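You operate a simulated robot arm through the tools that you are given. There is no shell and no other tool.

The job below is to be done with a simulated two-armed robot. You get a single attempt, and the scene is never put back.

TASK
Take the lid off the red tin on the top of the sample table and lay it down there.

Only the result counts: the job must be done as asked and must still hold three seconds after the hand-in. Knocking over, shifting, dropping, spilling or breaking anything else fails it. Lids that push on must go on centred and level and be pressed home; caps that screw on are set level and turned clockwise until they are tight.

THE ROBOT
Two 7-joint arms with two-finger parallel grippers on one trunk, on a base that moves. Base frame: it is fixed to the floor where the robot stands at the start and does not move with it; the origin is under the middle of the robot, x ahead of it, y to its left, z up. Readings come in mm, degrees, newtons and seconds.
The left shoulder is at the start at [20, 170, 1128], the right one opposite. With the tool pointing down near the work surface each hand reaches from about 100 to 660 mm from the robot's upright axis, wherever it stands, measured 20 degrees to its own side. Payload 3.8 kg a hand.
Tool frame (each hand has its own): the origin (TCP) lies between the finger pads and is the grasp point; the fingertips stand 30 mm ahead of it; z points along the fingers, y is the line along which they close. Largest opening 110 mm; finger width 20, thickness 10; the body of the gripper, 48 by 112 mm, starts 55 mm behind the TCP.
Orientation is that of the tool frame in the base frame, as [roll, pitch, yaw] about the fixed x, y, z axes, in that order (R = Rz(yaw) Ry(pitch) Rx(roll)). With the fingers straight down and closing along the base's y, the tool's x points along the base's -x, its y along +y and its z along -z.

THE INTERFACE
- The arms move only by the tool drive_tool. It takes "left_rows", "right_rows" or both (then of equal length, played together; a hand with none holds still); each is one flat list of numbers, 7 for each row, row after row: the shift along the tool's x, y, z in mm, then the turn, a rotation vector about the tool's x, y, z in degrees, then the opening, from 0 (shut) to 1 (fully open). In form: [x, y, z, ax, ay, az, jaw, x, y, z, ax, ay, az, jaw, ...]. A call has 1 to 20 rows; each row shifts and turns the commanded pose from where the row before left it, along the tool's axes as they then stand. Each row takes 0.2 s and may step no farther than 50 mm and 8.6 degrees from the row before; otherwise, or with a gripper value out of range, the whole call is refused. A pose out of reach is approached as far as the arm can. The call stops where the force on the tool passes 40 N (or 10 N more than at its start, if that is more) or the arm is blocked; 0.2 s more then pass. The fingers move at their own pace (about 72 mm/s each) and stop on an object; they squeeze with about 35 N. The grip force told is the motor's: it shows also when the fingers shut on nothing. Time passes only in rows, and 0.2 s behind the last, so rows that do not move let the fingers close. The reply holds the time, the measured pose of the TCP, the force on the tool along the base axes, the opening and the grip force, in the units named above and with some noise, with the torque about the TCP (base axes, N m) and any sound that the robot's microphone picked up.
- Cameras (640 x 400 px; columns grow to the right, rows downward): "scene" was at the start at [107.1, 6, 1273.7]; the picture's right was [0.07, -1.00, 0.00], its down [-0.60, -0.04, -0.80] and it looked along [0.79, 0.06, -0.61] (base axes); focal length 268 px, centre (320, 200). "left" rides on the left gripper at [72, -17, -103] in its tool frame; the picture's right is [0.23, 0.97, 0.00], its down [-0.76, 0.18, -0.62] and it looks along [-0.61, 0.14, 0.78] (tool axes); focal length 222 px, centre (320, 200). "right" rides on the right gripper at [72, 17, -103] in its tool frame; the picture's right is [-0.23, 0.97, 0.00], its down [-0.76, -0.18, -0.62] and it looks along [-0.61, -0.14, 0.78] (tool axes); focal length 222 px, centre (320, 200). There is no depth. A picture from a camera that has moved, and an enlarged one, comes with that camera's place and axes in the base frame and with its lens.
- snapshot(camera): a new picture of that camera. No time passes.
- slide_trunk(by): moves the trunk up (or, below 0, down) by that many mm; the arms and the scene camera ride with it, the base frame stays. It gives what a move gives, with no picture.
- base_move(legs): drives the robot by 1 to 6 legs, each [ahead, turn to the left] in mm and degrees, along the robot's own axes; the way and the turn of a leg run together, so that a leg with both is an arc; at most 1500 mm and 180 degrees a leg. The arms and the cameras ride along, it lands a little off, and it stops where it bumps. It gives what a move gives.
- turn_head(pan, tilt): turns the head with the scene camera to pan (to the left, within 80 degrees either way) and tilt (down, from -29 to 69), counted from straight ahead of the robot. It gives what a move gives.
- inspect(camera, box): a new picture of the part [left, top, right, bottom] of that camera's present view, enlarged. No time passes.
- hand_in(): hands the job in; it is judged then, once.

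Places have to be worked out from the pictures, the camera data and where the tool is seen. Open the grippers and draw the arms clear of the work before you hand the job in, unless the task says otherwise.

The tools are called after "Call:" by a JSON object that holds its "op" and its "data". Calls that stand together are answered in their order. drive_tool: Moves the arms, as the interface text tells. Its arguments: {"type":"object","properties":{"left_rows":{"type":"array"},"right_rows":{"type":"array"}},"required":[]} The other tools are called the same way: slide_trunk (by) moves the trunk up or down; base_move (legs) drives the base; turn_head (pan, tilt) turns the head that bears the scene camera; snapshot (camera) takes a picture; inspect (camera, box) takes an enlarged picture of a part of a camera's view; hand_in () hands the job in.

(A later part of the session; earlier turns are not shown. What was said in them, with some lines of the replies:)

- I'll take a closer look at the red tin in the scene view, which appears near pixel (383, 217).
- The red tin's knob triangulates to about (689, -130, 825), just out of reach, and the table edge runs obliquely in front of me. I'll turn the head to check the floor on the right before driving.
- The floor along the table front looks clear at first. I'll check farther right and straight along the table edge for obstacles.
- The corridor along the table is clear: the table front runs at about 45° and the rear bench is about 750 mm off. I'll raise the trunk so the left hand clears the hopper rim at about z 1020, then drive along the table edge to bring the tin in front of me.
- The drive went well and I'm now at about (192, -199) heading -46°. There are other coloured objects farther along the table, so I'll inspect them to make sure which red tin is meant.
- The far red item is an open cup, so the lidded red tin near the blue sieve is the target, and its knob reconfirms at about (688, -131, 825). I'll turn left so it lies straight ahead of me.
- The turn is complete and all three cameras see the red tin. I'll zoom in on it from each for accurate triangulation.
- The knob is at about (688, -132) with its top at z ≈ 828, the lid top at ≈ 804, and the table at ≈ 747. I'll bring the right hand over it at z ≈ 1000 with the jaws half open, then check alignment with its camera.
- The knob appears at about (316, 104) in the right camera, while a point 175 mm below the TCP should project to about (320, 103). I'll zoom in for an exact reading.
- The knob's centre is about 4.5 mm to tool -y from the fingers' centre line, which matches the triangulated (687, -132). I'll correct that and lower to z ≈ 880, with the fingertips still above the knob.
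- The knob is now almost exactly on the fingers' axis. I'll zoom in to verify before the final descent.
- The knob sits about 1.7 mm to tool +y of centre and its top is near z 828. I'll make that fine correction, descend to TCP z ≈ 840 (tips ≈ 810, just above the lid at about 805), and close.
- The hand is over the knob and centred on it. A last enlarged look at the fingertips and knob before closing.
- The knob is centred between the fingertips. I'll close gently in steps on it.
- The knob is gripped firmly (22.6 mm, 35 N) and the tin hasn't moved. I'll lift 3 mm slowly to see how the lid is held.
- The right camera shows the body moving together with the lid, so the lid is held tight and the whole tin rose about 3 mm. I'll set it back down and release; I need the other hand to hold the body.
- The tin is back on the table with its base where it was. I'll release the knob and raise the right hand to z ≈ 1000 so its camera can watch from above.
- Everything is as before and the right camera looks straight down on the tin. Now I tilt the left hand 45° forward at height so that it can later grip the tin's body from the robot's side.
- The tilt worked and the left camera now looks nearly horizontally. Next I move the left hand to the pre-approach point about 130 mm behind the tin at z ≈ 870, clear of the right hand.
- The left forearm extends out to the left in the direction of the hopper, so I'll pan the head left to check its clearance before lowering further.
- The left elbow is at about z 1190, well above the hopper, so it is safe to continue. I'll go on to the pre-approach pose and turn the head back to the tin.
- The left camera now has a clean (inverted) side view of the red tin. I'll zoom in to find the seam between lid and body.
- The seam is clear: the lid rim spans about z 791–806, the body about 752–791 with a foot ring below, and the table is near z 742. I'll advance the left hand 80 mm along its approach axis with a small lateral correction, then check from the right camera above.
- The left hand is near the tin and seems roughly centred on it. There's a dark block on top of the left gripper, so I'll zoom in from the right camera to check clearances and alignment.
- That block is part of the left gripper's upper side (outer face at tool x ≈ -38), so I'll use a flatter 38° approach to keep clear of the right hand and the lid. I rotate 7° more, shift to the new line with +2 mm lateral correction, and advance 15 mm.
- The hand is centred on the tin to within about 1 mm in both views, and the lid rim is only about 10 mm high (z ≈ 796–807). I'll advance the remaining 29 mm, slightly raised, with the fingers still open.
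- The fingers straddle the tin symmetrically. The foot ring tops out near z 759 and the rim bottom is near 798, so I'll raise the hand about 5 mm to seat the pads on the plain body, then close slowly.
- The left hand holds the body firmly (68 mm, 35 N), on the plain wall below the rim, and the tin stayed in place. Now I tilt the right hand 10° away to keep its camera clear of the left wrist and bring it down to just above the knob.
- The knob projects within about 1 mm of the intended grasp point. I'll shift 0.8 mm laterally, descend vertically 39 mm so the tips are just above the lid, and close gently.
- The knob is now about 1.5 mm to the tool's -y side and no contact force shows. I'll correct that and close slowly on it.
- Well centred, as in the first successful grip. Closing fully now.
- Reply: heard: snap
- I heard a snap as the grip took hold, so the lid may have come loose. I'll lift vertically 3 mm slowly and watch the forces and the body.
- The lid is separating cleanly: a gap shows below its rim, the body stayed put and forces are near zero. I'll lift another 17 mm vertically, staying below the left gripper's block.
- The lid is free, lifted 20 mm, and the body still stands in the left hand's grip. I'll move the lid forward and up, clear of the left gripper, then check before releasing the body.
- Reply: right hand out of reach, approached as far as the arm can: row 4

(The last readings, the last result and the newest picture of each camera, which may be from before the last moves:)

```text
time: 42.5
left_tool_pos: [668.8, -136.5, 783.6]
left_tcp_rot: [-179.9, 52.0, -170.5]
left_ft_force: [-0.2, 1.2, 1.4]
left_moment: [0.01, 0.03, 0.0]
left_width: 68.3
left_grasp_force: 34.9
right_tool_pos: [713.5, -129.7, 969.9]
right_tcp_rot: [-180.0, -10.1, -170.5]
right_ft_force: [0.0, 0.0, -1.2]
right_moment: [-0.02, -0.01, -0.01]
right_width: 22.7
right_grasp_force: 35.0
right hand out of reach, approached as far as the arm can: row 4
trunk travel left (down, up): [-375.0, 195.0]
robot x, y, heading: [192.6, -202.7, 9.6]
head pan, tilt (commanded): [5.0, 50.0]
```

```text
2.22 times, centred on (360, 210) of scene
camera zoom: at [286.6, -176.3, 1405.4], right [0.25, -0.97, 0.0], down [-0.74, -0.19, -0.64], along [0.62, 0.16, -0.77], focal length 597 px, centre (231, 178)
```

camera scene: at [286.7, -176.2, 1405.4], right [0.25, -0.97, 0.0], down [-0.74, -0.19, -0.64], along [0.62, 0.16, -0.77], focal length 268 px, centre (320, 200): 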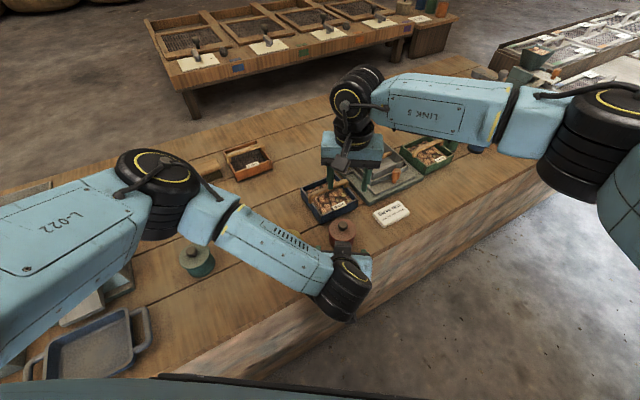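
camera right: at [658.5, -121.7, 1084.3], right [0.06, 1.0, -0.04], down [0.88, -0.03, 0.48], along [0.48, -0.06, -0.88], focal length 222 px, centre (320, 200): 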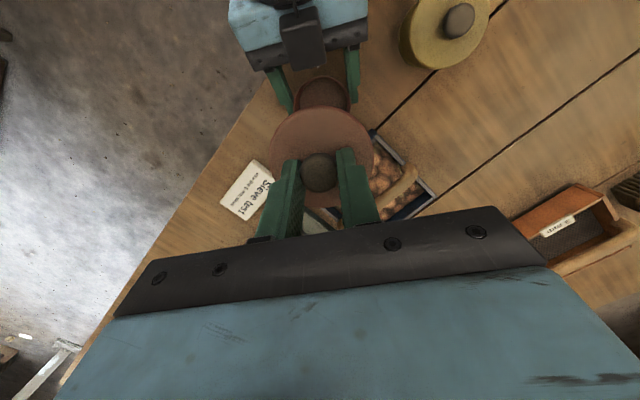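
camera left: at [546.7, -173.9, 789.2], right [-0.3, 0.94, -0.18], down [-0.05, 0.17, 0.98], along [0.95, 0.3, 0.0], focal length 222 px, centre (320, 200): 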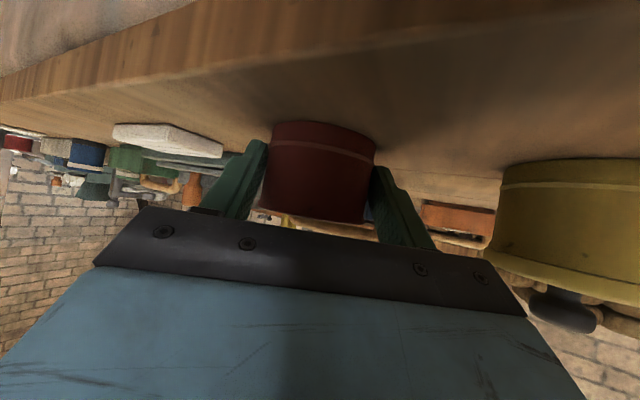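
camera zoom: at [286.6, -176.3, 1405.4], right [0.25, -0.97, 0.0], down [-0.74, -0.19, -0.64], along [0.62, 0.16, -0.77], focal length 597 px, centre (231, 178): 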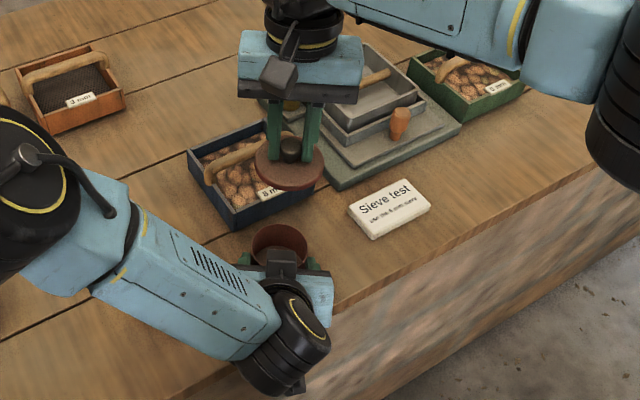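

The lid is off and held by the right hand; the open tin stands in the left grip. Now I open the left hand and back it out along its approach axis.

Call:
{"op": "drive_tool", "data": {"left_rows": [0, 0, 0, 0, 0, 0, 0.65, 0, 0, 0, 0, 0, 0, 0.72, 0, 0, 0, 0, 0, 0, 0.8, 0, 0, 0, 0, 0, 0, 0.85, 0, 0, -10, 0, 0, 0, 0.85, 0, 0, -20, 0, 0, 0, 0.85, 0, 0, -30, 0, 0, 0, 0.85, 0, 0, -40, 0, 0, 0, 0.85, 0, 0, -40, 0, 0, 0, 0.85]}}

Call:
{"op": "snapshot", "data": {"camera": "left"}}

Call:
{"op": "snapshot", "data": {"camera": "right"}}

Call:
{"op": "snapshot", "data": {"camera": "scene"}}

```text
time: 44.5
left_tool_pos: [560.9, -154.5, 871.0]
left_tcp_rot: [180.0, 52.1, -170.4]
left_ft_force: [-0.4, 0.0, -0.3]
left_moment: [-0.01, 0.0, 0.0]
left_width: 93.6
left_grasp_force: 0.0
right_tool_pos: [714.2, -129.2, 969.5]
right_tcp_rot: [180.0, -9.9, -170.6]
right_ft_force: [0.3, 0.3, -0.3]
right_moment: [0.03, 0.02, -0.02]
right_width: 22.8
right_grasp_force: 35.0
trunk travel left (down, up): [-375.0, 195.0]
robot x, y, heading: [190.3, -197.1, 9.3]
head pan, tilt (commanded): [5.0, 50.0]
```

```text
taken
camera left: at [438.7, -192.0, 876.3], right [-0.3, 0.94, -0.18], down [-0.05, 0.17, 0.98], along [0.95, 0.3, 0.0], focal length 222 px, centre (320, 200)
```

left: 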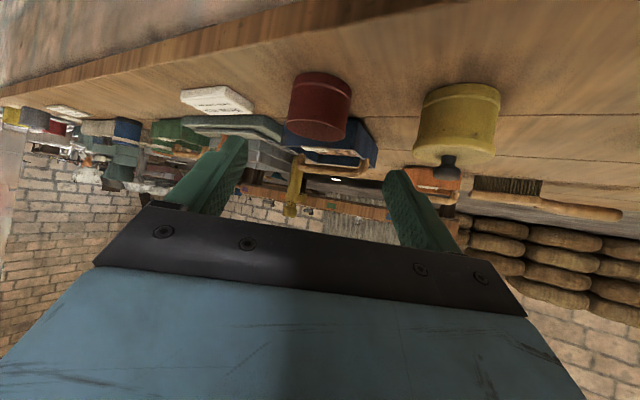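

```text
taken
camera right: at [658.3, -121.8, 1084.1], right [0.06, 1.0, -0.04], down [0.88, -0.03, 0.48], along [0.48, -0.06, -0.88], focal length 222 px, centre (320, 200)
```

right: 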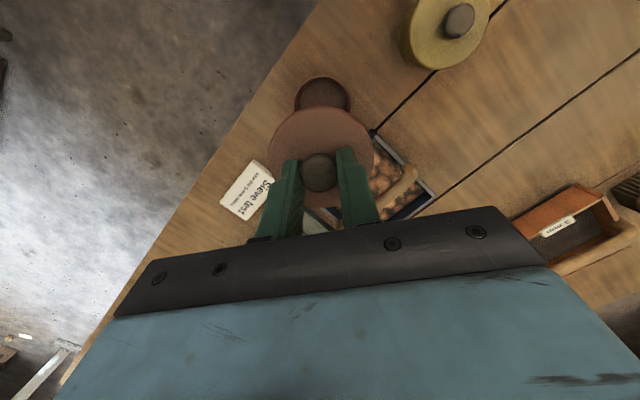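

```text
taken
camera scene: at [286.4, -176.6, 1405.4], right [0.25, -0.97, 0.0], down [-0.74, -0.19, -0.64], along [0.62, 0.16, -0.77], focal length 268 px, centre (320, 200)
```

scene: 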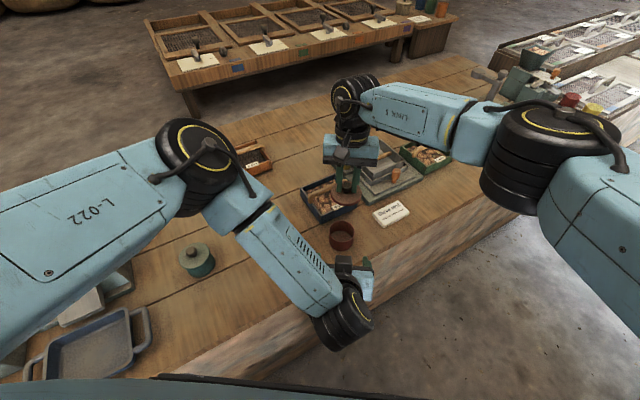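

The tin stands undisturbed and open. Space beside it is cramped, so I'll lay the lid on the open table area beyond the yellow tin around (705, 40); first I raise both hands and bring the left one back to the left.

Call:
{"op": "drive_tool", "data": {"left_rows": [-30.2, 24, -23.6, 0, 0, 0, 0.85, -30.2, 24, -23.6, 0, 0, 0, 0.85, -30.2, 24, -23.6, 0, 0, 0, 0.85, -30.2, 24, -23.6, 0, 0, 0, 0.85, -30.2, 24, -23.6, 0, 0, 0, 0.85, -30.2, 24, -23.6, 0, 0, 0, 0.85], "right_rows": [3.5, 0, -19.7, 0, 0, 0, 0.0, 3.5, 0, -19.7, 0, 0, 0, 0.0, 3.5, 0, -19.7, 0, 0, 0, 0.0, 3.5, 0, -19.7, 0, 0, 0, 0.0, 3.5, 0, -19.7, 0, 0, 0, 0.0, 3.5, 0, -19.7, 0, 0, 0, 0.0]}}

Call:
{"op": "snapshot", "data": {"camera": "scene"}}

Call:
{"op": "snapshot", "data": {"camera": "right"}}

```text
time: 45.9
left_tool_pos: [546.6, -16.2, 1101.9]
left_tcp_rot: [179.9, 51.9, -170.5]
left_ft_force: [0.2, 0.4, -1.0]
left_moment: [0.0, 0.03, 0.02]
left_width: 93.5
left_grasp_force: 0.1
left hand out of reach, approached as far as the arm can: row 6
right_tool_pos: [714.3, -129.7, 1091.3]
right_tcp_rot: [180.0, -10.0, -170.5]
right_ft_force: [-0.1, 0.7, -0.4]
right_moment: [0.01, -0.01, -0.01]
right_width: 22.5
right_grasp_force: 34.7
trunk travel left (down, up): [-375.0, 195.0]
robot x, y, heading: [191.5, -196.6, 9.4]
head pan, tilt (commanded): [5.0, 50.0]
```

```text
taken
camera scene: at [286.1, -176.1, 1405.4], right [0.25, -0.97, 0.0], down [-0.74, -0.19, -0.64], along [0.62, 0.16, -0.77], focal length 268 px, centre (320, 200)
```

scene: 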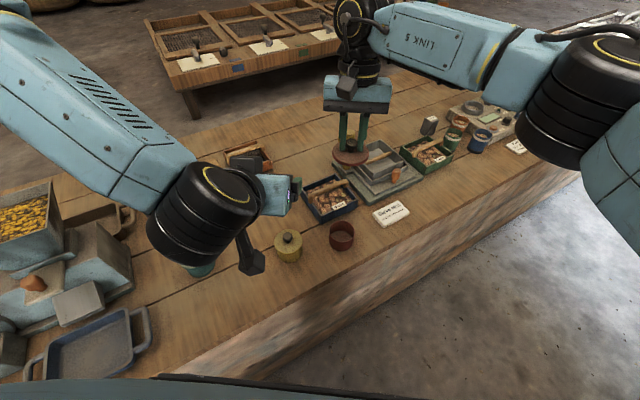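

```text
taken
camera right: at [659.1, -121.1, 1206.2], right [0.06, 1.0, -0.04], down [0.88, -0.03, 0.48], along [0.48, -0.06, -0.88], focal length 222 px, centre (320, 200)
```

right: 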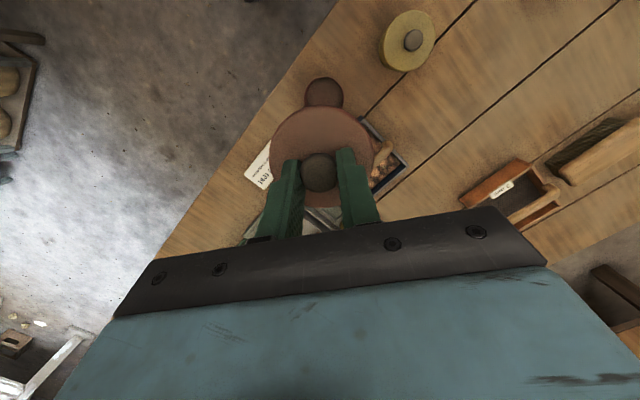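

Both hands are high and clear, and the lid is secure. I'll rotate the base 28° to the left so the open table area comes within the right arm's reach.

Call:
{"op": "base_move", "data": {"legs": [[0, 28]]}}

Call:
{"op": "turn_head", "data": {"pan": -5, "tilt": 50}}

Call:
{"op": "snapshot", "data": {"camera": "scene"}}

Call:
{"op": "snapshot", "data": {"camera": "right"}}

```text
time: 47.7
left_tool_pos: [422.3, 128.3, 1101.3]
left_tcp_rot: [180.0, 51.9, -142.6]
left_ft_force: [0.6, 0.1, -0.4]
left_moment: [-0.02, -0.04, -0.01]
left_width: 93.3
left_grasp_force: 0.0
right_tool_pos: [620.2, 106.4, 1090.4]
right_tcp_rot: [180.0, -10.0, -142.6]
right_ft_force: [-0.9, 0.2, -0.5]
right_moment: [0.01, -0.01, -0.02]
right_width: 22.6
right_grasp_force: 35.5
trunk travel left (down, up): [-375.0, 195.0]
robot x, y, heading: [189.4, -194.1, 37.3]
head pan, tilt (commanded): [5.0, 50.0]
```

```text
time: 48.4
left_tool_pos: [423.3, 128.5, 1100.6]
left_tcp_rot: [180.0, 52.0, -142.6]
left_ft_force: [1.0, 0.2, -0.3]
left_moment: [0.0, -0.02, 0.01]
left_width: 93.3
left_grasp_force: 0.1
right_tool_pos: [621.3, 106.1, 1089.9]
right_tcp_rot: [179.9, -10.0, -142.6]
right_ft_force: [-0.1, -0.1, -0.4]
right_moment: [-0.01, -0.03, 0.0]
right_width: 22.6
right_grasp_force: 35.5
trunk travel left (down, up): [-375.0, 195.0]
robot x, y, heading: [194.1, -199.5, 37.1]
head pan, tilt (commanded): [-5.0, 50.0]
```

```text
taken
camera scene: at [273.3, -145.2, 1405.3], right [0.54, -0.84, 0.0], down [-0.65, -0.41, -0.64], along [0.54, 0.34, -0.77], focal length 268 px, centre (320, 200)
```

scene: 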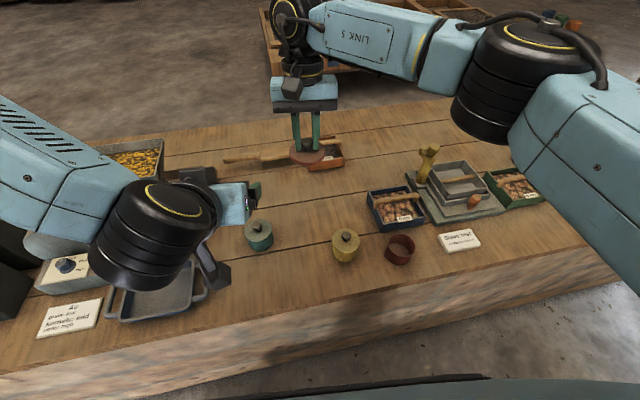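

```text
taken
camera right: at [569.6, 87.6, 1205.6], right [-0.41, 0.91, -0.04], down [0.79, 0.38, 0.48], along [0.45, 0.17, -0.88], focal length 222 px, centre (320, 200)
```

right: 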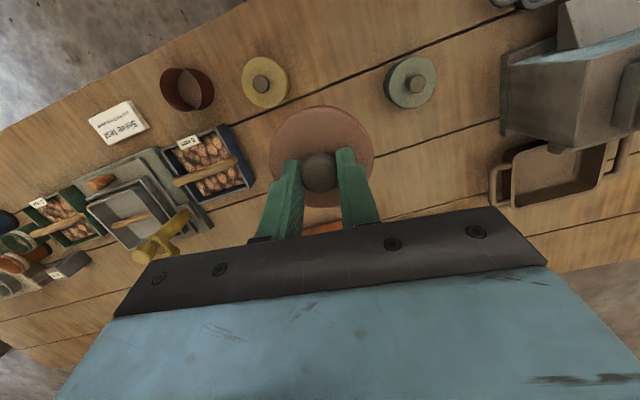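

I'm rotated as planned, and directly beneath the lid at about (621, 106) the table is free with gaps of some 35 mm or more to the yellow and green tins. I'll lower the trunk by 130 mm to give the right arm the reach to set the lid down.

Call:
{"op": "slide_trunk", "data": {"by": -130}}

Call:
{"op": "snapshot", "data": {"camera": "scene"}}

Call:
{"op": "snapshot", "data": {"camera": "right"}}

Call:
{"op": "snapshot", "data": {"camera": "left"}}

```text
time: 50.0
left_tool_pos: [420.9, 127.6, 969.9]
left_tcp_rot: [180.0, 52.1, -142.6]
left_ft_force: [0.0, 0.2, -0.2]
left_moment: [0.02, 0.01, 0.03]
left_width: 93.8
left_grasp_force: 0.1
right_tool_pos: [622.7, 107.1, 961.4]
right_tcp_rot: [-180.0, -10.0, -142.7]
right_ft_force: [0.5, 0.5, -0.6]
right_moment: [-0.01, 0.02, 0.01]
right_width: 22.3
right_grasp_force: 34.8
trunk travel left (down, up): [-245.0, 325.0]
robot x, y, heading: [191.4, -200.3, 37.5]
head pan, tilt (commanded): [-5.0, 50.0]
```

```text
taken
camera scene: at [273.2, -145.3, 1275.5], right [0.53, -0.84, 0.0], down [-0.65, -0.41, -0.64], along [0.54, 0.34, -0.77], focal length 268 px, centre (320, 200)
```

scene: 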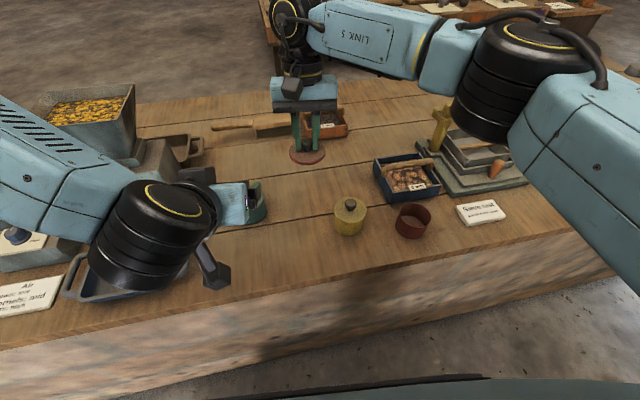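

```text
taken
camera right: at [569.5, 87.5, 1075.9], right [-0.41, 0.91, -0.04], down [0.79, 0.38, 0.48], along [0.45, 0.17, -0.88], focal length 222 px, centre (320, 200)
```

right: 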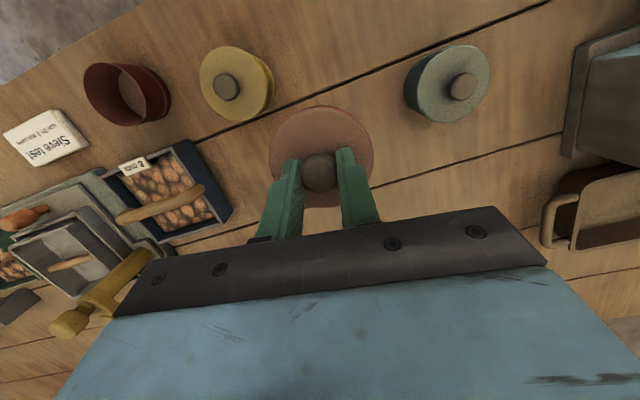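

```text
taken
camera left: at [331.2, 38.2, 976.3], right [-0.7, 0.69, -0.18], down [-0.12, 0.13, 0.98], along [0.7, 0.71, 0.0], focal length 222 px, centre (320, 200)
```

left: 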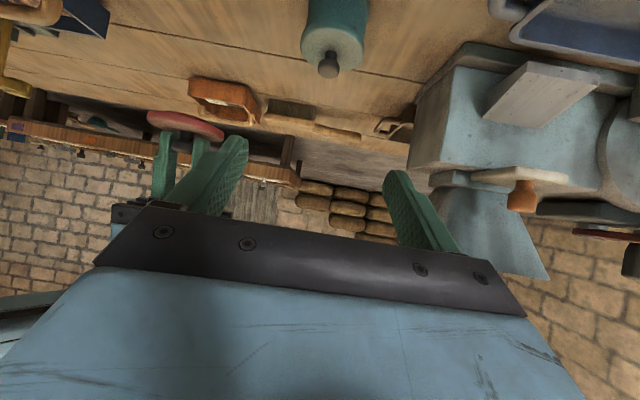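

The lid hangs at z ≈ 916 above a clear spot. I'll use the left camera's side view to check that the lid is level in the grip.

Call:
{"op": "inspect", "data": {"camera": "left", "box": [120, 80, 260, 220]}}

Call:
{"op": "inspect", "data": {"camera": "scene", "box": [240, 70, 420, 250]}}

```text
2.86 times, centred on (190, 150) of left
camera zoom: at [331.2, 38.2, 976.3], right [-0.7, 0.69, -0.18], down [-0.12, 0.13, 0.98], along [0.7, 0.71, 0.0], focal length 635 px, centre (691, 343)
```

zoom: 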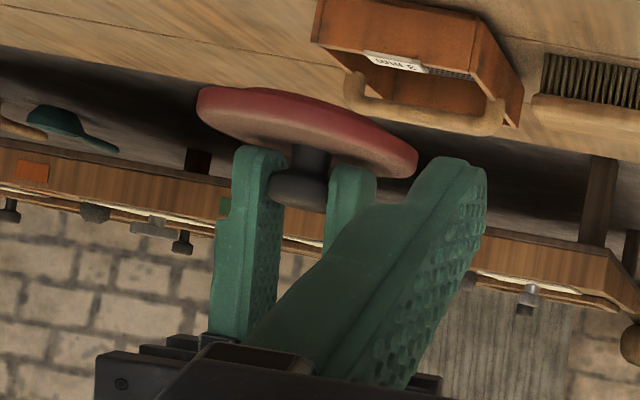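

```text
2.22 times, centred on (330, 160) of scene
camera zoom: at [273.2, -145.3, 1275.5], right [0.53, -0.84, 0.0], down [-0.65, -0.41, -0.64], along [0.54, 0.34, -0.77], focal length 597 px, centre (298, 289)
```

zoom: 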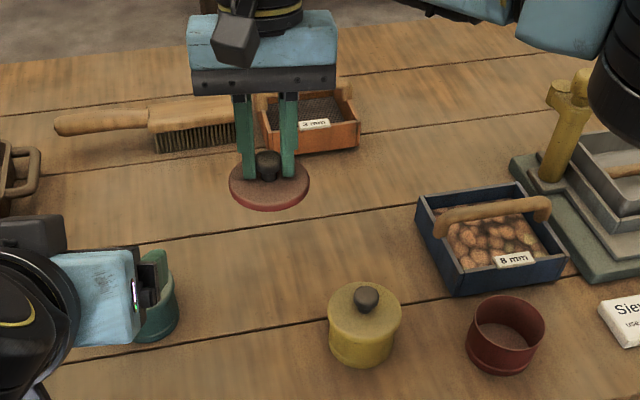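

The lid's ends appear exactly where a level disc would project, so it's level. I'll lower it straight down 150 mm to just above the table.

Call:
{"op": "drive_tool", "data": {"right_rows": [-5.2, 0, 29.5, 0, 0, 0, 0.0, -5.2, 0, 29.5, 0, 0, 0, 0.0, -5.2, 0, 29.5, 0, 0, 0, 0.0, -5.2, 0, 29.5, 0, 0, 0, 0.0, -5.2, 0, 29.5, 0, 0, 0, 0.0, 0, 0, 0, 0, 0, 0, 0.0]}}

Call:
{"op": "snapshot", "data": {"camera": "right"}}

Call:
{"op": "inspect", "data": {"camera": "scene", "box": [240, 70, 420, 250]}}

Call:
{"op": "snapshot", "data": {"camera": "left"}}

```text
time: 51.4
left_tool_pos: [421.9, 127.4, 971.2]
left_tcp_rot: [179.9, 51.9, -142.6]
left_ft_force: [0.3, 0.5, 0.6]
left_moment: [0.02, 0.0, 0.02]
left_width: 93.8
left_grasp_force: 0.1
right_tool_pos: [622.8, 106.6, 811.4]
right_tcp_rot: [-180.0, -10.0, -142.7]
right_ft_force: [-0.2, -0.1, -0.8]
right_moment: [0.05, 0.06, 0.01]
right_width: 22.3
right_grasp_force: 35.2
trunk travel left (down, up): [-245.0, 325.0]
robot x, y, heading: [192.6, -197.4, 37.4]
head pan, tilt (commanded): [-5.0, 50.0]
```

```text
taken
camera right: at [570.8, 87.7, 926.1], right [-0.41, 0.91, -0.04], down [0.79, 0.38, 0.48], along [0.45, 0.17, -0.88], focal length 222 px, centre (320, 200)
```

right: 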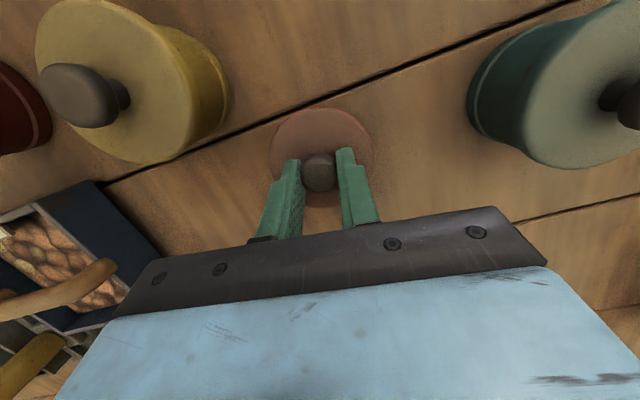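

```text
2.22 times, centred on (330, 160) of scene
camera zoom: at [273.3, -145.3, 1275.4], right [0.53, -0.84, 0.0], down [-0.65, -0.41, -0.64], along [0.54, 0.34, -0.77], focal length 597 px, centre (298, 289)
```

zoom: 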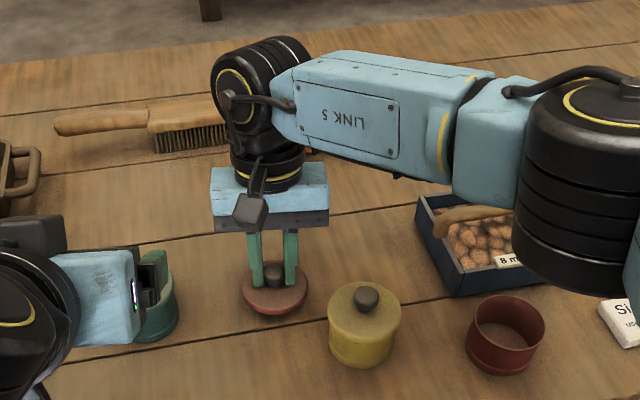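

```text
taken
camera left: at [331.3, 38.1, 976.2], right [-0.7, 0.69, -0.18], down [-0.12, 0.13, 0.98], along [0.7, 0.71, 0.0], focal length 222 px, centre (320, 200)
```

left: 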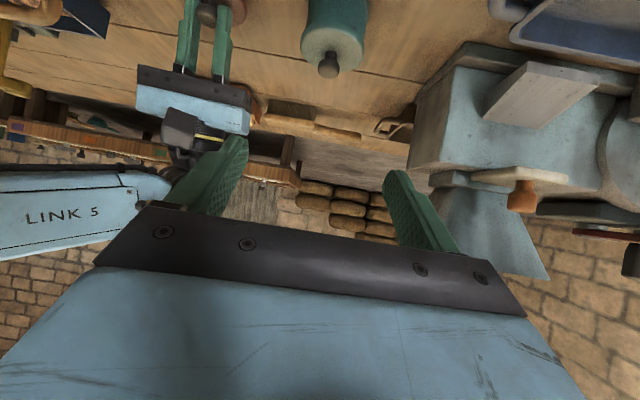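

All clear: the lid is about 20 mm above the table with good gaps to the yellow and green tins. I'll lower more finely now, watching for contact force.

Call:
{"op": "drive_tool", "data": {"right_rows": [-0.6, 0, 3.45, 0, 0, 0, 0.0, -0.6, 0, 3.45, 0, 0, 0, 0.0, -0.6, 0, 3.45, 0, 0, 0, 0.0, -0.5, 0, 2.5, 0, 0, 0, 0.0]}}

Call:
{"op": "inspect", "data": {"camera": "scene", "box": [280, 150, 380, 230]}}

Call:
{"op": "inspect", "data": {"camera": "left", "box": [140, 0, 280, 100]}}

```text
time: 52.4
left_tool_pos: [421.7, 128.0, 969.8]
left_tcp_rot: [179.9, 51.9, -142.6]
left_ft_force: [0.7, -0.2, 0.2]
left_moment: [0.01, 0.02, -0.01]
left_width: 93.7
left_grasp_force: 0.0
right_tool_pos: [621.9, 104.9, 798.2]
right_tcp_rot: [-180.0, -10.0, -142.6]
right_ft_force: [0.0, 0.6, -0.4]
right_moment: [0.02, 0.02, -0.01]
right_width: 22.2
right_grasp_force: 34.9
trunk travel left (down, up): [-245.0, 325.0]
robot x, y, heading: [190.9, -204.3, 37.4]
head pan, tilt (commanded): [-5.0, 50.0]
```

```text
5.00 times, centred on (330, 190) of scene
camera zoom: at [273.3, -145.2, 1275.4], right [0.53, -0.84, 0.0], down [-0.65, -0.41, -0.64], along [0.54, 0.34, -0.77], focal length 1342 px, centre (270, 250)
```

zoom: 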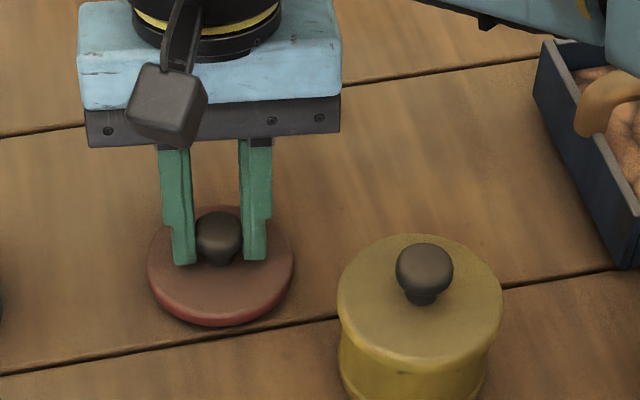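

```text
4.00 times, centred on (210, 50) of left
camera zoom: at [331.3, 38.2, 976.2], right [-0.7, 0.69, -0.18], down [-0.12, 0.13, 0.98], along [0.7, 0.71, 0.0], focal length 888 px, centre (760, 800)
```

zoom: 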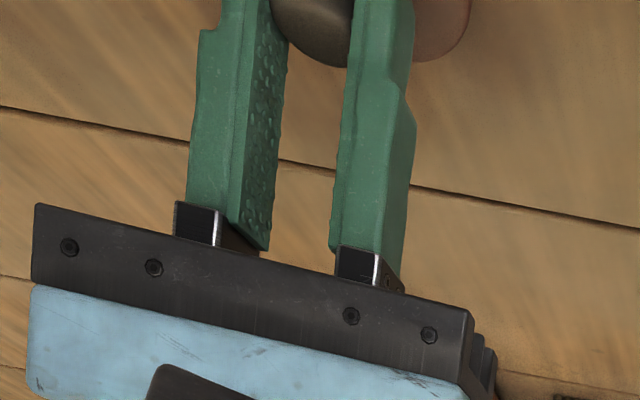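

No contact at TCP z 798, with the table expected near 792. I'll continue in 1 mm rows.

Call:
{"op": "drive_tool", "data": {"right_rows": [-0.17, 0, 0.98, 0, 0, 0, 0.0, -0.17, 0, 0.98, 0, 0, 0, 0.0, -0.17, 0, 0.98, 0, 0, 0, 0.0, -0.17, 0, 0.98, 0, 0, 0, 0.0]}}

Call:
{"op": "inspect", "data": {"camera": "scene", "box": [280, 150, 380, 230]}}

```text
time: 53.4
left_tool_pos: [421.5, 126.7, 970.4]
left_tcp_rot: [179.8, 52.0, -142.7]
left_ft_force: [0.8, 0.8, 0.2]
left_moment: [-0.03, 0.01, -0.02]
left_width: 93.4
left_grasp_force: 0.1
right_tool_pos: [622.6, 106.3, 796.3]
right_tcp_rot: [179.9, -9.7, -142.5]
right_ft_force: [1.1, -0.6, 19.0]
right_moment: [-0.13, 0.08, -0.02]
right_width: 22.3
right_grasp_force: 35.5
trunk travel left (down, up): [-245.0, 325.0]
robot x, y, heading: [192.7, -198.3, 37.2]
head pan, tilt (commanded): [-5.0, 50.0]
```

```text
5.00 times, centred on (330, 190) of scene
camera zoom: at [272.1, -146.1, 1275.7], right [0.53, -0.84, 0.0], down [-0.65, -0.41, -0.64], along [0.54, 0.34, -0.77], focal length 1342 px, centre (270, 250)
```

zoom: 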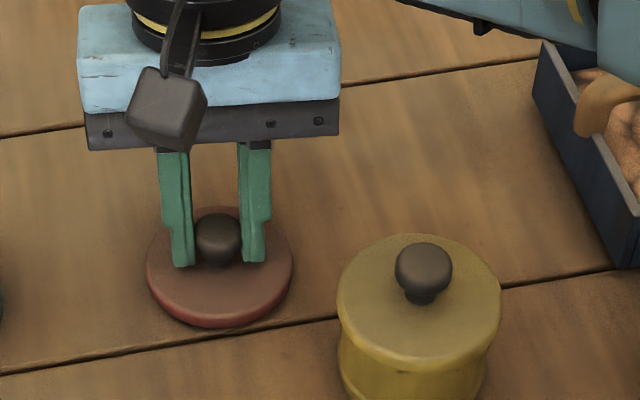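

Contact: 19 N up at TCP z ≈ 796, so the lid is on the table. I'll back off about 1.7 mm to relieve the press before letting go.

Call:
{"op": "drive_tool", "data": {"right_rows": [0.14, 0, -0.8, 0, 0, 0, 0.0, 0.14, 0, -0.8, 0, 0, 0, 0.0, 0, 0, 0, 0, 0, 0, 0.0]}}

```text
time: 54.2
left_tool_pos: [420.7, 127.6, 970.2]
left_tcp_rot: [179.8, 52.1, -142.5]
left_ft_force: [0.0, 0.0, 0.2]
left_moment: [0.0, -0.03, -0.02]
left_width: 93.6
left_grasp_force: 0.0
right_tool_pos: [621.4, 105.3, 797.2]
right_tcp_rot: [180.0, -9.9, -142.6]
right_ft_force: [3.3, 1.3, 21.4]
right_moment: [-0.04, -0.01, -0.02]
right_width: 22.1
right_grasp_force: 35.1
trunk travel left (down, up): [-245.0, 325.0]
robot x, y, heading: [195.2, -199.5, 37.3]
head pan, tilt (commanded): [-5.0, 50.0]
```

The force reads still about 21 N, so I'll ease up another 1 mm and re-read.

Call:
{"op": "drive_tool", "data": {"right_rows": [0.09, 0, -0.5, 0, 0, 0, 0.0, 0.09, 0, -0.5, 0, 0, 0, 0.0, 0, 0, 0, 0, 0, 0, 0.0]}}

Call:
{"op": "inspect", "data": {"camera": "scene", "box": [280, 150, 380, 230]}}

Call:
{"op": "inspect", "data": {"camera": "right", "box": [230, 80, 410, 250]}}

```text
time: 55.0
left_tool_pos: [422.6, 128.0, 970.6]
left_tcp_rot: [179.9, 52.1, -142.6]
left_ft_force: [0.2, 0.3, 0.2]
left_moment: [0.0, -0.01, -0.01]
left_width: 93.3
left_grasp_force: 0.1
right_tool_pos: [620.5, 105.4, 796.4]
right_tcp_rot: [-179.9, -10.0, -142.6]
right_ft_force: [3.4, 1.1, 10.4]
right_moment: [0.08, -0.07, -0.05]
right_width: 21.9
right_grasp_force: 35.4
trunk travel left (down, up): [-245.0, 325.0]
robot x, y, heading: [190.5, -203.1, 36.9]
head pan, tilt (commanded): [-5.0, 50.0]
```

```text
5.00 times, centred on (330, 190) of scene
camera zoom: at [272.8, -145.6, 1275.4], right [0.53, -0.84, 0.0], down [-0.65, -0.41, -0.64], along [0.54, 0.34, -0.77], focal length 1342 px, centre (270, 250)
```

zoom: 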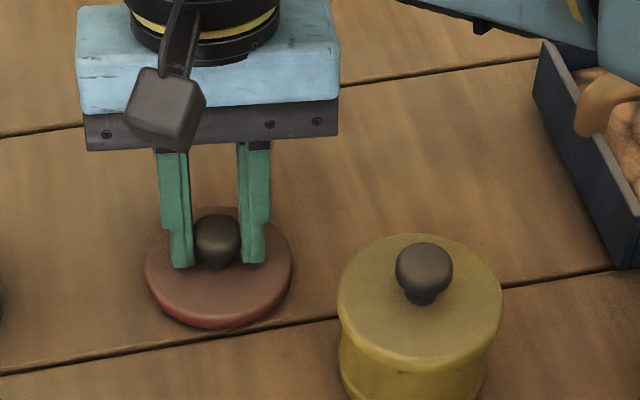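

```text
2.35 times, centred on (320, 165) of right
camera zoom: at [569.4, 87.2, 911.1], right [-0.41, 0.91, -0.04], down [0.79, 0.38, 0.48], along [0.45, 0.17, -0.88], focal length 523 px, centre (320, 282)
```

zoom: 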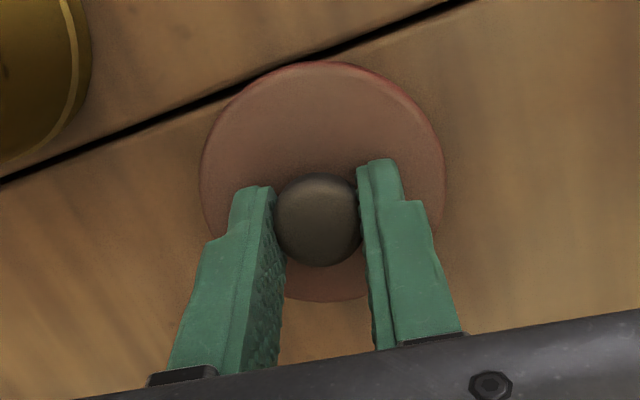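

Down to 10 N. One more small ease of 0.8 mm, then I'll open the fingers gradually.

Call:
{"op": "drive_tool", "data": {"right_rows": [0.07, 0, -0.4, 0, 0, 0, 0.0, 0.07, 0, -0.4, 0, 0, 0, 0.0, 0, 0, 0, 0, 0, 0, 0.0]}}

```text
time: 55.8
left_tool_pos: [422.2, 128.3, 971.3]
left_tcp_rot: [179.9, 51.9, -142.6]
left_ft_force: [0.4, 0.7, 0.2]
left_moment: [-0.02, 0.0, -0.02]
left_width: 93.6
left_grasp_force: 0.0
right_tool_pos: [621.0, 105.2, 796.8]
right_tcp_rot: [-180.0, -10.1, -142.6]
right_ft_force: [0.0, -0.3, 0.9]
right_moment: [0.0, 0.0, -0.01]
right_width: 22.3
right_grasp_force: 34.9
trunk travel left (down, up): [-245.0, 325.0]
robot x, y, heading: [194.0, -196.6, 37.7]
head pan, tilt (commanded): [-5.0, 50.0]
```

The force is about zero, so the lid just rests on the table. I'll open the fingers slowly to about 50 mm.

Call:
{"op": "drive_tool", "data": {"right_rows": [0, 0, 0, 0, 0, 0, 0.22, 0, 0, 0, 0, 0, 0, 0.26, 0, 0, 0, 0, 0, 0, 0.32, 0, 0, 0, 0, 0, 0, 0.4, 0, 0, 0, 0, 0, 0, 0.5, 0, 0, 0, 0, 0, 0, 0.5]}}

Call:
{"op": "inspect", "data": {"camera": "scene", "box": [280, 150, 380, 230]}}

Call:
{"op": "inspect", "data": {"camera": "right", "box": [230, 80, 410, 250]}}

```text
time: 57.2
left_tool_pos: [421.8, 129.0, 970.5]
left_tcp_rot: [179.8, 51.9, -142.7]
left_ft_force: [0.2, 0.7, -0.4]
left_moment: [-0.03, -0.03, 0.03]
left_width: 93.4
left_grasp_force: 0.1
right_tool_pos: [621.6, 106.9, 797.7]
right_tcp_rot: [180.0, -10.0, -142.6]
right_ft_force: [0.4, 0.7, 0.3]
right_moment: [0.01, 0.01, 0.02]
right_width: 55.1
right_grasp_force: 0.1
trunk travel left (down, up): [-245.0, 325.0]
robot x, y, heading: [192.8, -200.0, 37.2]
head pan, tilt (commanded): [-5.0, 50.0]
```

```text
5.00 times, centred on (330, 190) of scene
camera zoom: at [273.2, -145.2, 1275.4], right [0.53, -0.84, 0.0], down [-0.65, -0.41, -0.64], along [0.54, 0.34, -0.77], focal length 1342 px, centre (270, 250)
```

zoom: 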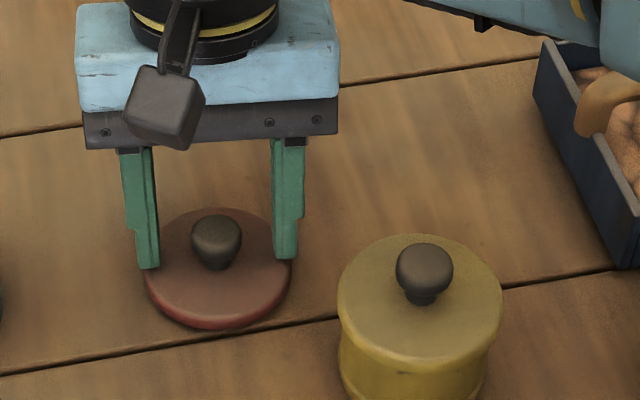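

```text
2.35 times, centred on (320, 165) of right
camera zoom: at [569.5, 87.5, 912.1], right [-0.41, 0.91, -0.04], down [0.79, 0.38, 0.48], along [0.45, 0.17, -0.88], focal length 523 px, centre (320, 282)
```

zoom: 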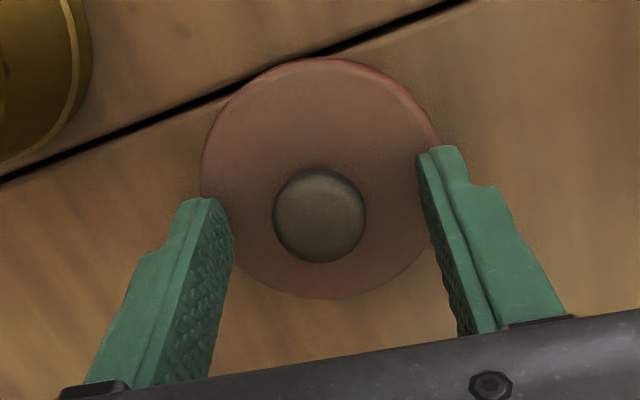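

The lid lies flat on the table, released. I'll raise the right hand straight up, clear of the lid, then open both grippers fully.

Call:
{"op": "drive_tool", "data": {"right_rows": [1.7, 0, -9.8, 0, 0, 0, 0.5, 3.5, 0, -19.7, 0, 0, 0, 0.5, 5.2, 0, -29.5, 0, 0, 0, 0.5, 7, 0, -39.4, 0, 0, 0, 0.6, 7, 0, -39.4, 0, 0, 0, 0.8, 7, 0, -39.4, 0, 0, 0, 1.0, 7, 0, -39.4, 0, 0, 0, 1.0]}}

Call:
{"op": "snapshot", "data": {"camera": "scene"}}

Call:
{"op": "snapshot", "data": {"camera": "right"}}

```text
time: 58.8
left_tool_pos: [421.9, 128.7, 971.1]
left_tcp_rot: [179.9, 52.0, -142.5]
left_ft_force: [-0.8, -0.3, -0.4]
left_moment: [0.0, 0.01, 0.01]
left_width: 93.5
left_grasp_force: 0.1
right_tool_pos: [621.4, 108.0, 1018.0]
right_tcp_rot: [179.9, -10.0, -142.6]
right_ft_force: [-0.2, 0.3, 0.6]
right_moment: [0.03, 0.02, -0.01]
right_width: 109.8
right_grasp_force: 0.1
trunk travel left (down, up): [-245.0, 325.0]
robot x, y, heading: [188.2, -200.3, 37.4]
head pan, tilt (commanded): [-5.0, 50.0]
```

```text
taken
camera scene: at [272.9, -145.3, 1275.4], right [0.53, -0.84, 0.0], down [-0.65, -0.41, -0.64], along [0.54, 0.34, -0.77], focal length 268 px, centre (320, 200)
```

scene: 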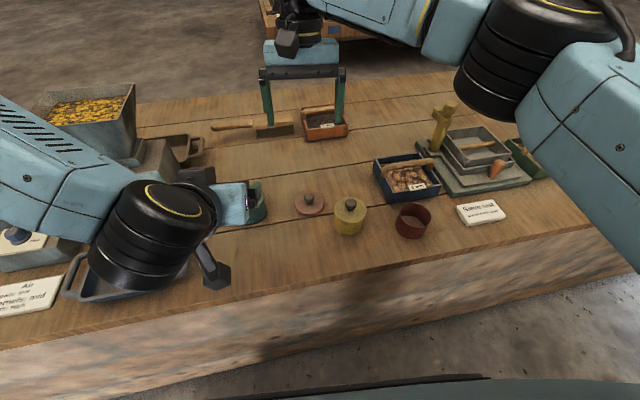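

```text
taken
camera right: at [569.2, 89.3, 1133.5], right [-0.41, 0.91, -0.04], down [0.79, 0.38, 0.48], along [0.45, 0.17, -0.88], focal length 222 px, centre (320, 200)
```

right: 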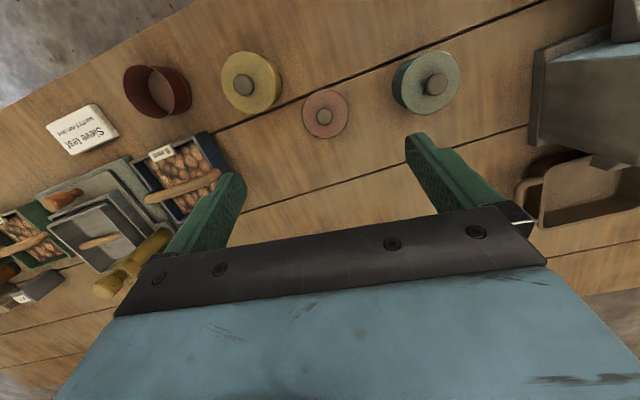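

The lid rests free on the table between the yellow and green tins, and the open red tin stands in its place. I'll raise the trunk to take both arms well clear, open the left gripper fully, and check once more.

Call:
{"op": "slide_trunk", "data": {"by": 150}}

Call:
{"op": "drive_tool", "data": {"left_rows": [0, 0, 0, 0, 0, 0, 1.0, 0, 0, 0, 0, 0, 0, 1.0]}}

Call:
{"op": "inspect", "data": {"camera": "right", "box": [100, 30, 500, 230]}}

Call:
{"op": "inspect", "data": {"camera": "scene", "box": [240, 150, 500, 290]}}

Call:
{"op": "snapshot", "data": {"camera": "scene"}}

```text
time: 60.5
left_tool_pos: [421.4, 128.7, 1120.0]
left_tcp_rot: [179.8, 52.0, -142.6]
left_ft_force: [-0.1, 0.1, 0.3]
left_moment: [0.0, -0.03, 0.0]
left_width: 93.2
left_grasp_force: 0.2
right_tool_pos: [620.4, 108.8, 1167.8]
right_tcp_rot: [179.9, -10.0, -142.6]
right_ft_force: [-0.4, -0.5, -0.6]
right_moment: [0.0, 0.01, 0.03]
right_width: 110.1
right_grasp_force: 0.1
trunk travel left (down, up): [-395.0, 175.0]
robot x, y, heading: [190.5, -202.2, 37.1]
head pan, tilt (commanded): [-5.0, 50.0]
```

```text
time: 61.1
left_tool_pos: [421.8, 128.5, 1119.9]
left_tcp_rot: [179.9, 52.0, -142.7]
left_ft_force: [-0.6, 0.0, 0.3]
left_moment: [-0.01, 0.04, 0.02]
left_width: 109.8
left_grasp_force: 0.1
right_tool_pos: [622.1, 108.0, 1167.7]
right_tcp_rot: [180.0, -10.0, -142.5]
right_ft_force: [-0.4, 0.1, 0.5]
right_moment: [-0.01, 0.01, 0.0]
right_width: 110.1
right_grasp_force: 0.1
trunk travel left (down, up): [-395.0, 175.0]
robot x, y, heading: [193.0, -196.5, 37.3]
head pan, tilt (commanded): [-5.0, 50.0]
```

```text
1.60 times, centred on (300, 130) of right
camera zoom: at [569.6, 89.5, 1282.7], right [-0.41, 0.91, -0.04], down [0.79, 0.38, 0.48], along [0.45, 0.17, -0.88], focal length 355 px, centre (352, 312)
```

zoom: 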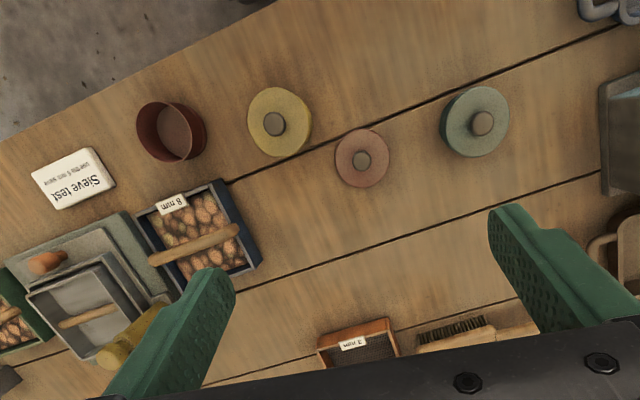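

```text
2.46 times, centred on (370, 220) of scene
camera zoom: at [273.3, -145.2, 1425.3], right [0.53, -0.84, 0.0], down [-0.65, -0.41, -0.64], along [0.54, 0.34, -0.77], focal length 661 px, centre (197, 151)
```

zoom: 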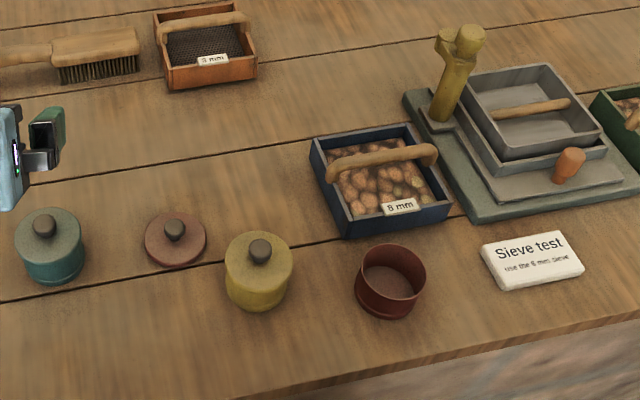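

```text
taken
camera scene: at [273.3, -145.2, 1425.3], right [0.53, -0.84, 0.0], down [-0.65, -0.41, -0.64], along [0.54, 0.34, -0.77], focal length 268 px, centre (320, 200)
```

scene: 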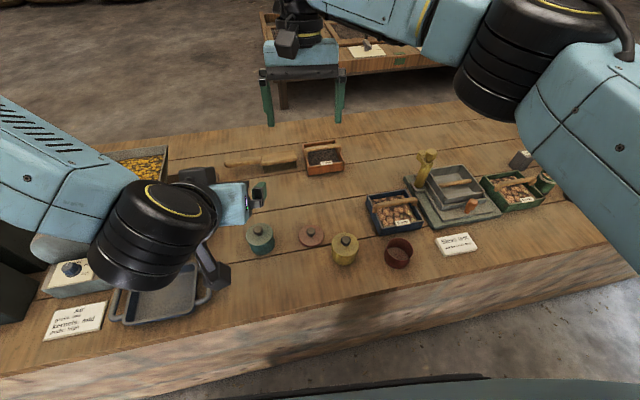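

The pictures confirm it: the lid lies flat on the sample table between the yellow and green tins, the open red tin stands upright in place, nothing else moved, and both open hands are clear. I'm handing the job in.

Call:
{"op": "hand_in", "data": {}}

```text
The job is handed in.
```

The lid is off the red tin and lies flat on the sample table, between the yellow and green tins. I've handed the job in, but no verdict has come back yet.

- **Red tin:** it stands open and upright in its place. On my first one-handed try, the tight lid lifted the whole tin about 3 mm. I set it straight back down. When I then gripped it to hold it still, it shifted by less than 1 mm.
- **Getting the lid off:** I held the tin with the left hand and gripped the knob with the right. There was a snap as the right hand closed on the knob, and after that the lid came off without resistance.
- **Where the lid went:** the space beside the tin was too cramped, so I turned the base and used a clear spot with about 35 mm or more on each side.
- **Everything else:** the final pictures show nothing else moved. Both grippers are open and well above the table.
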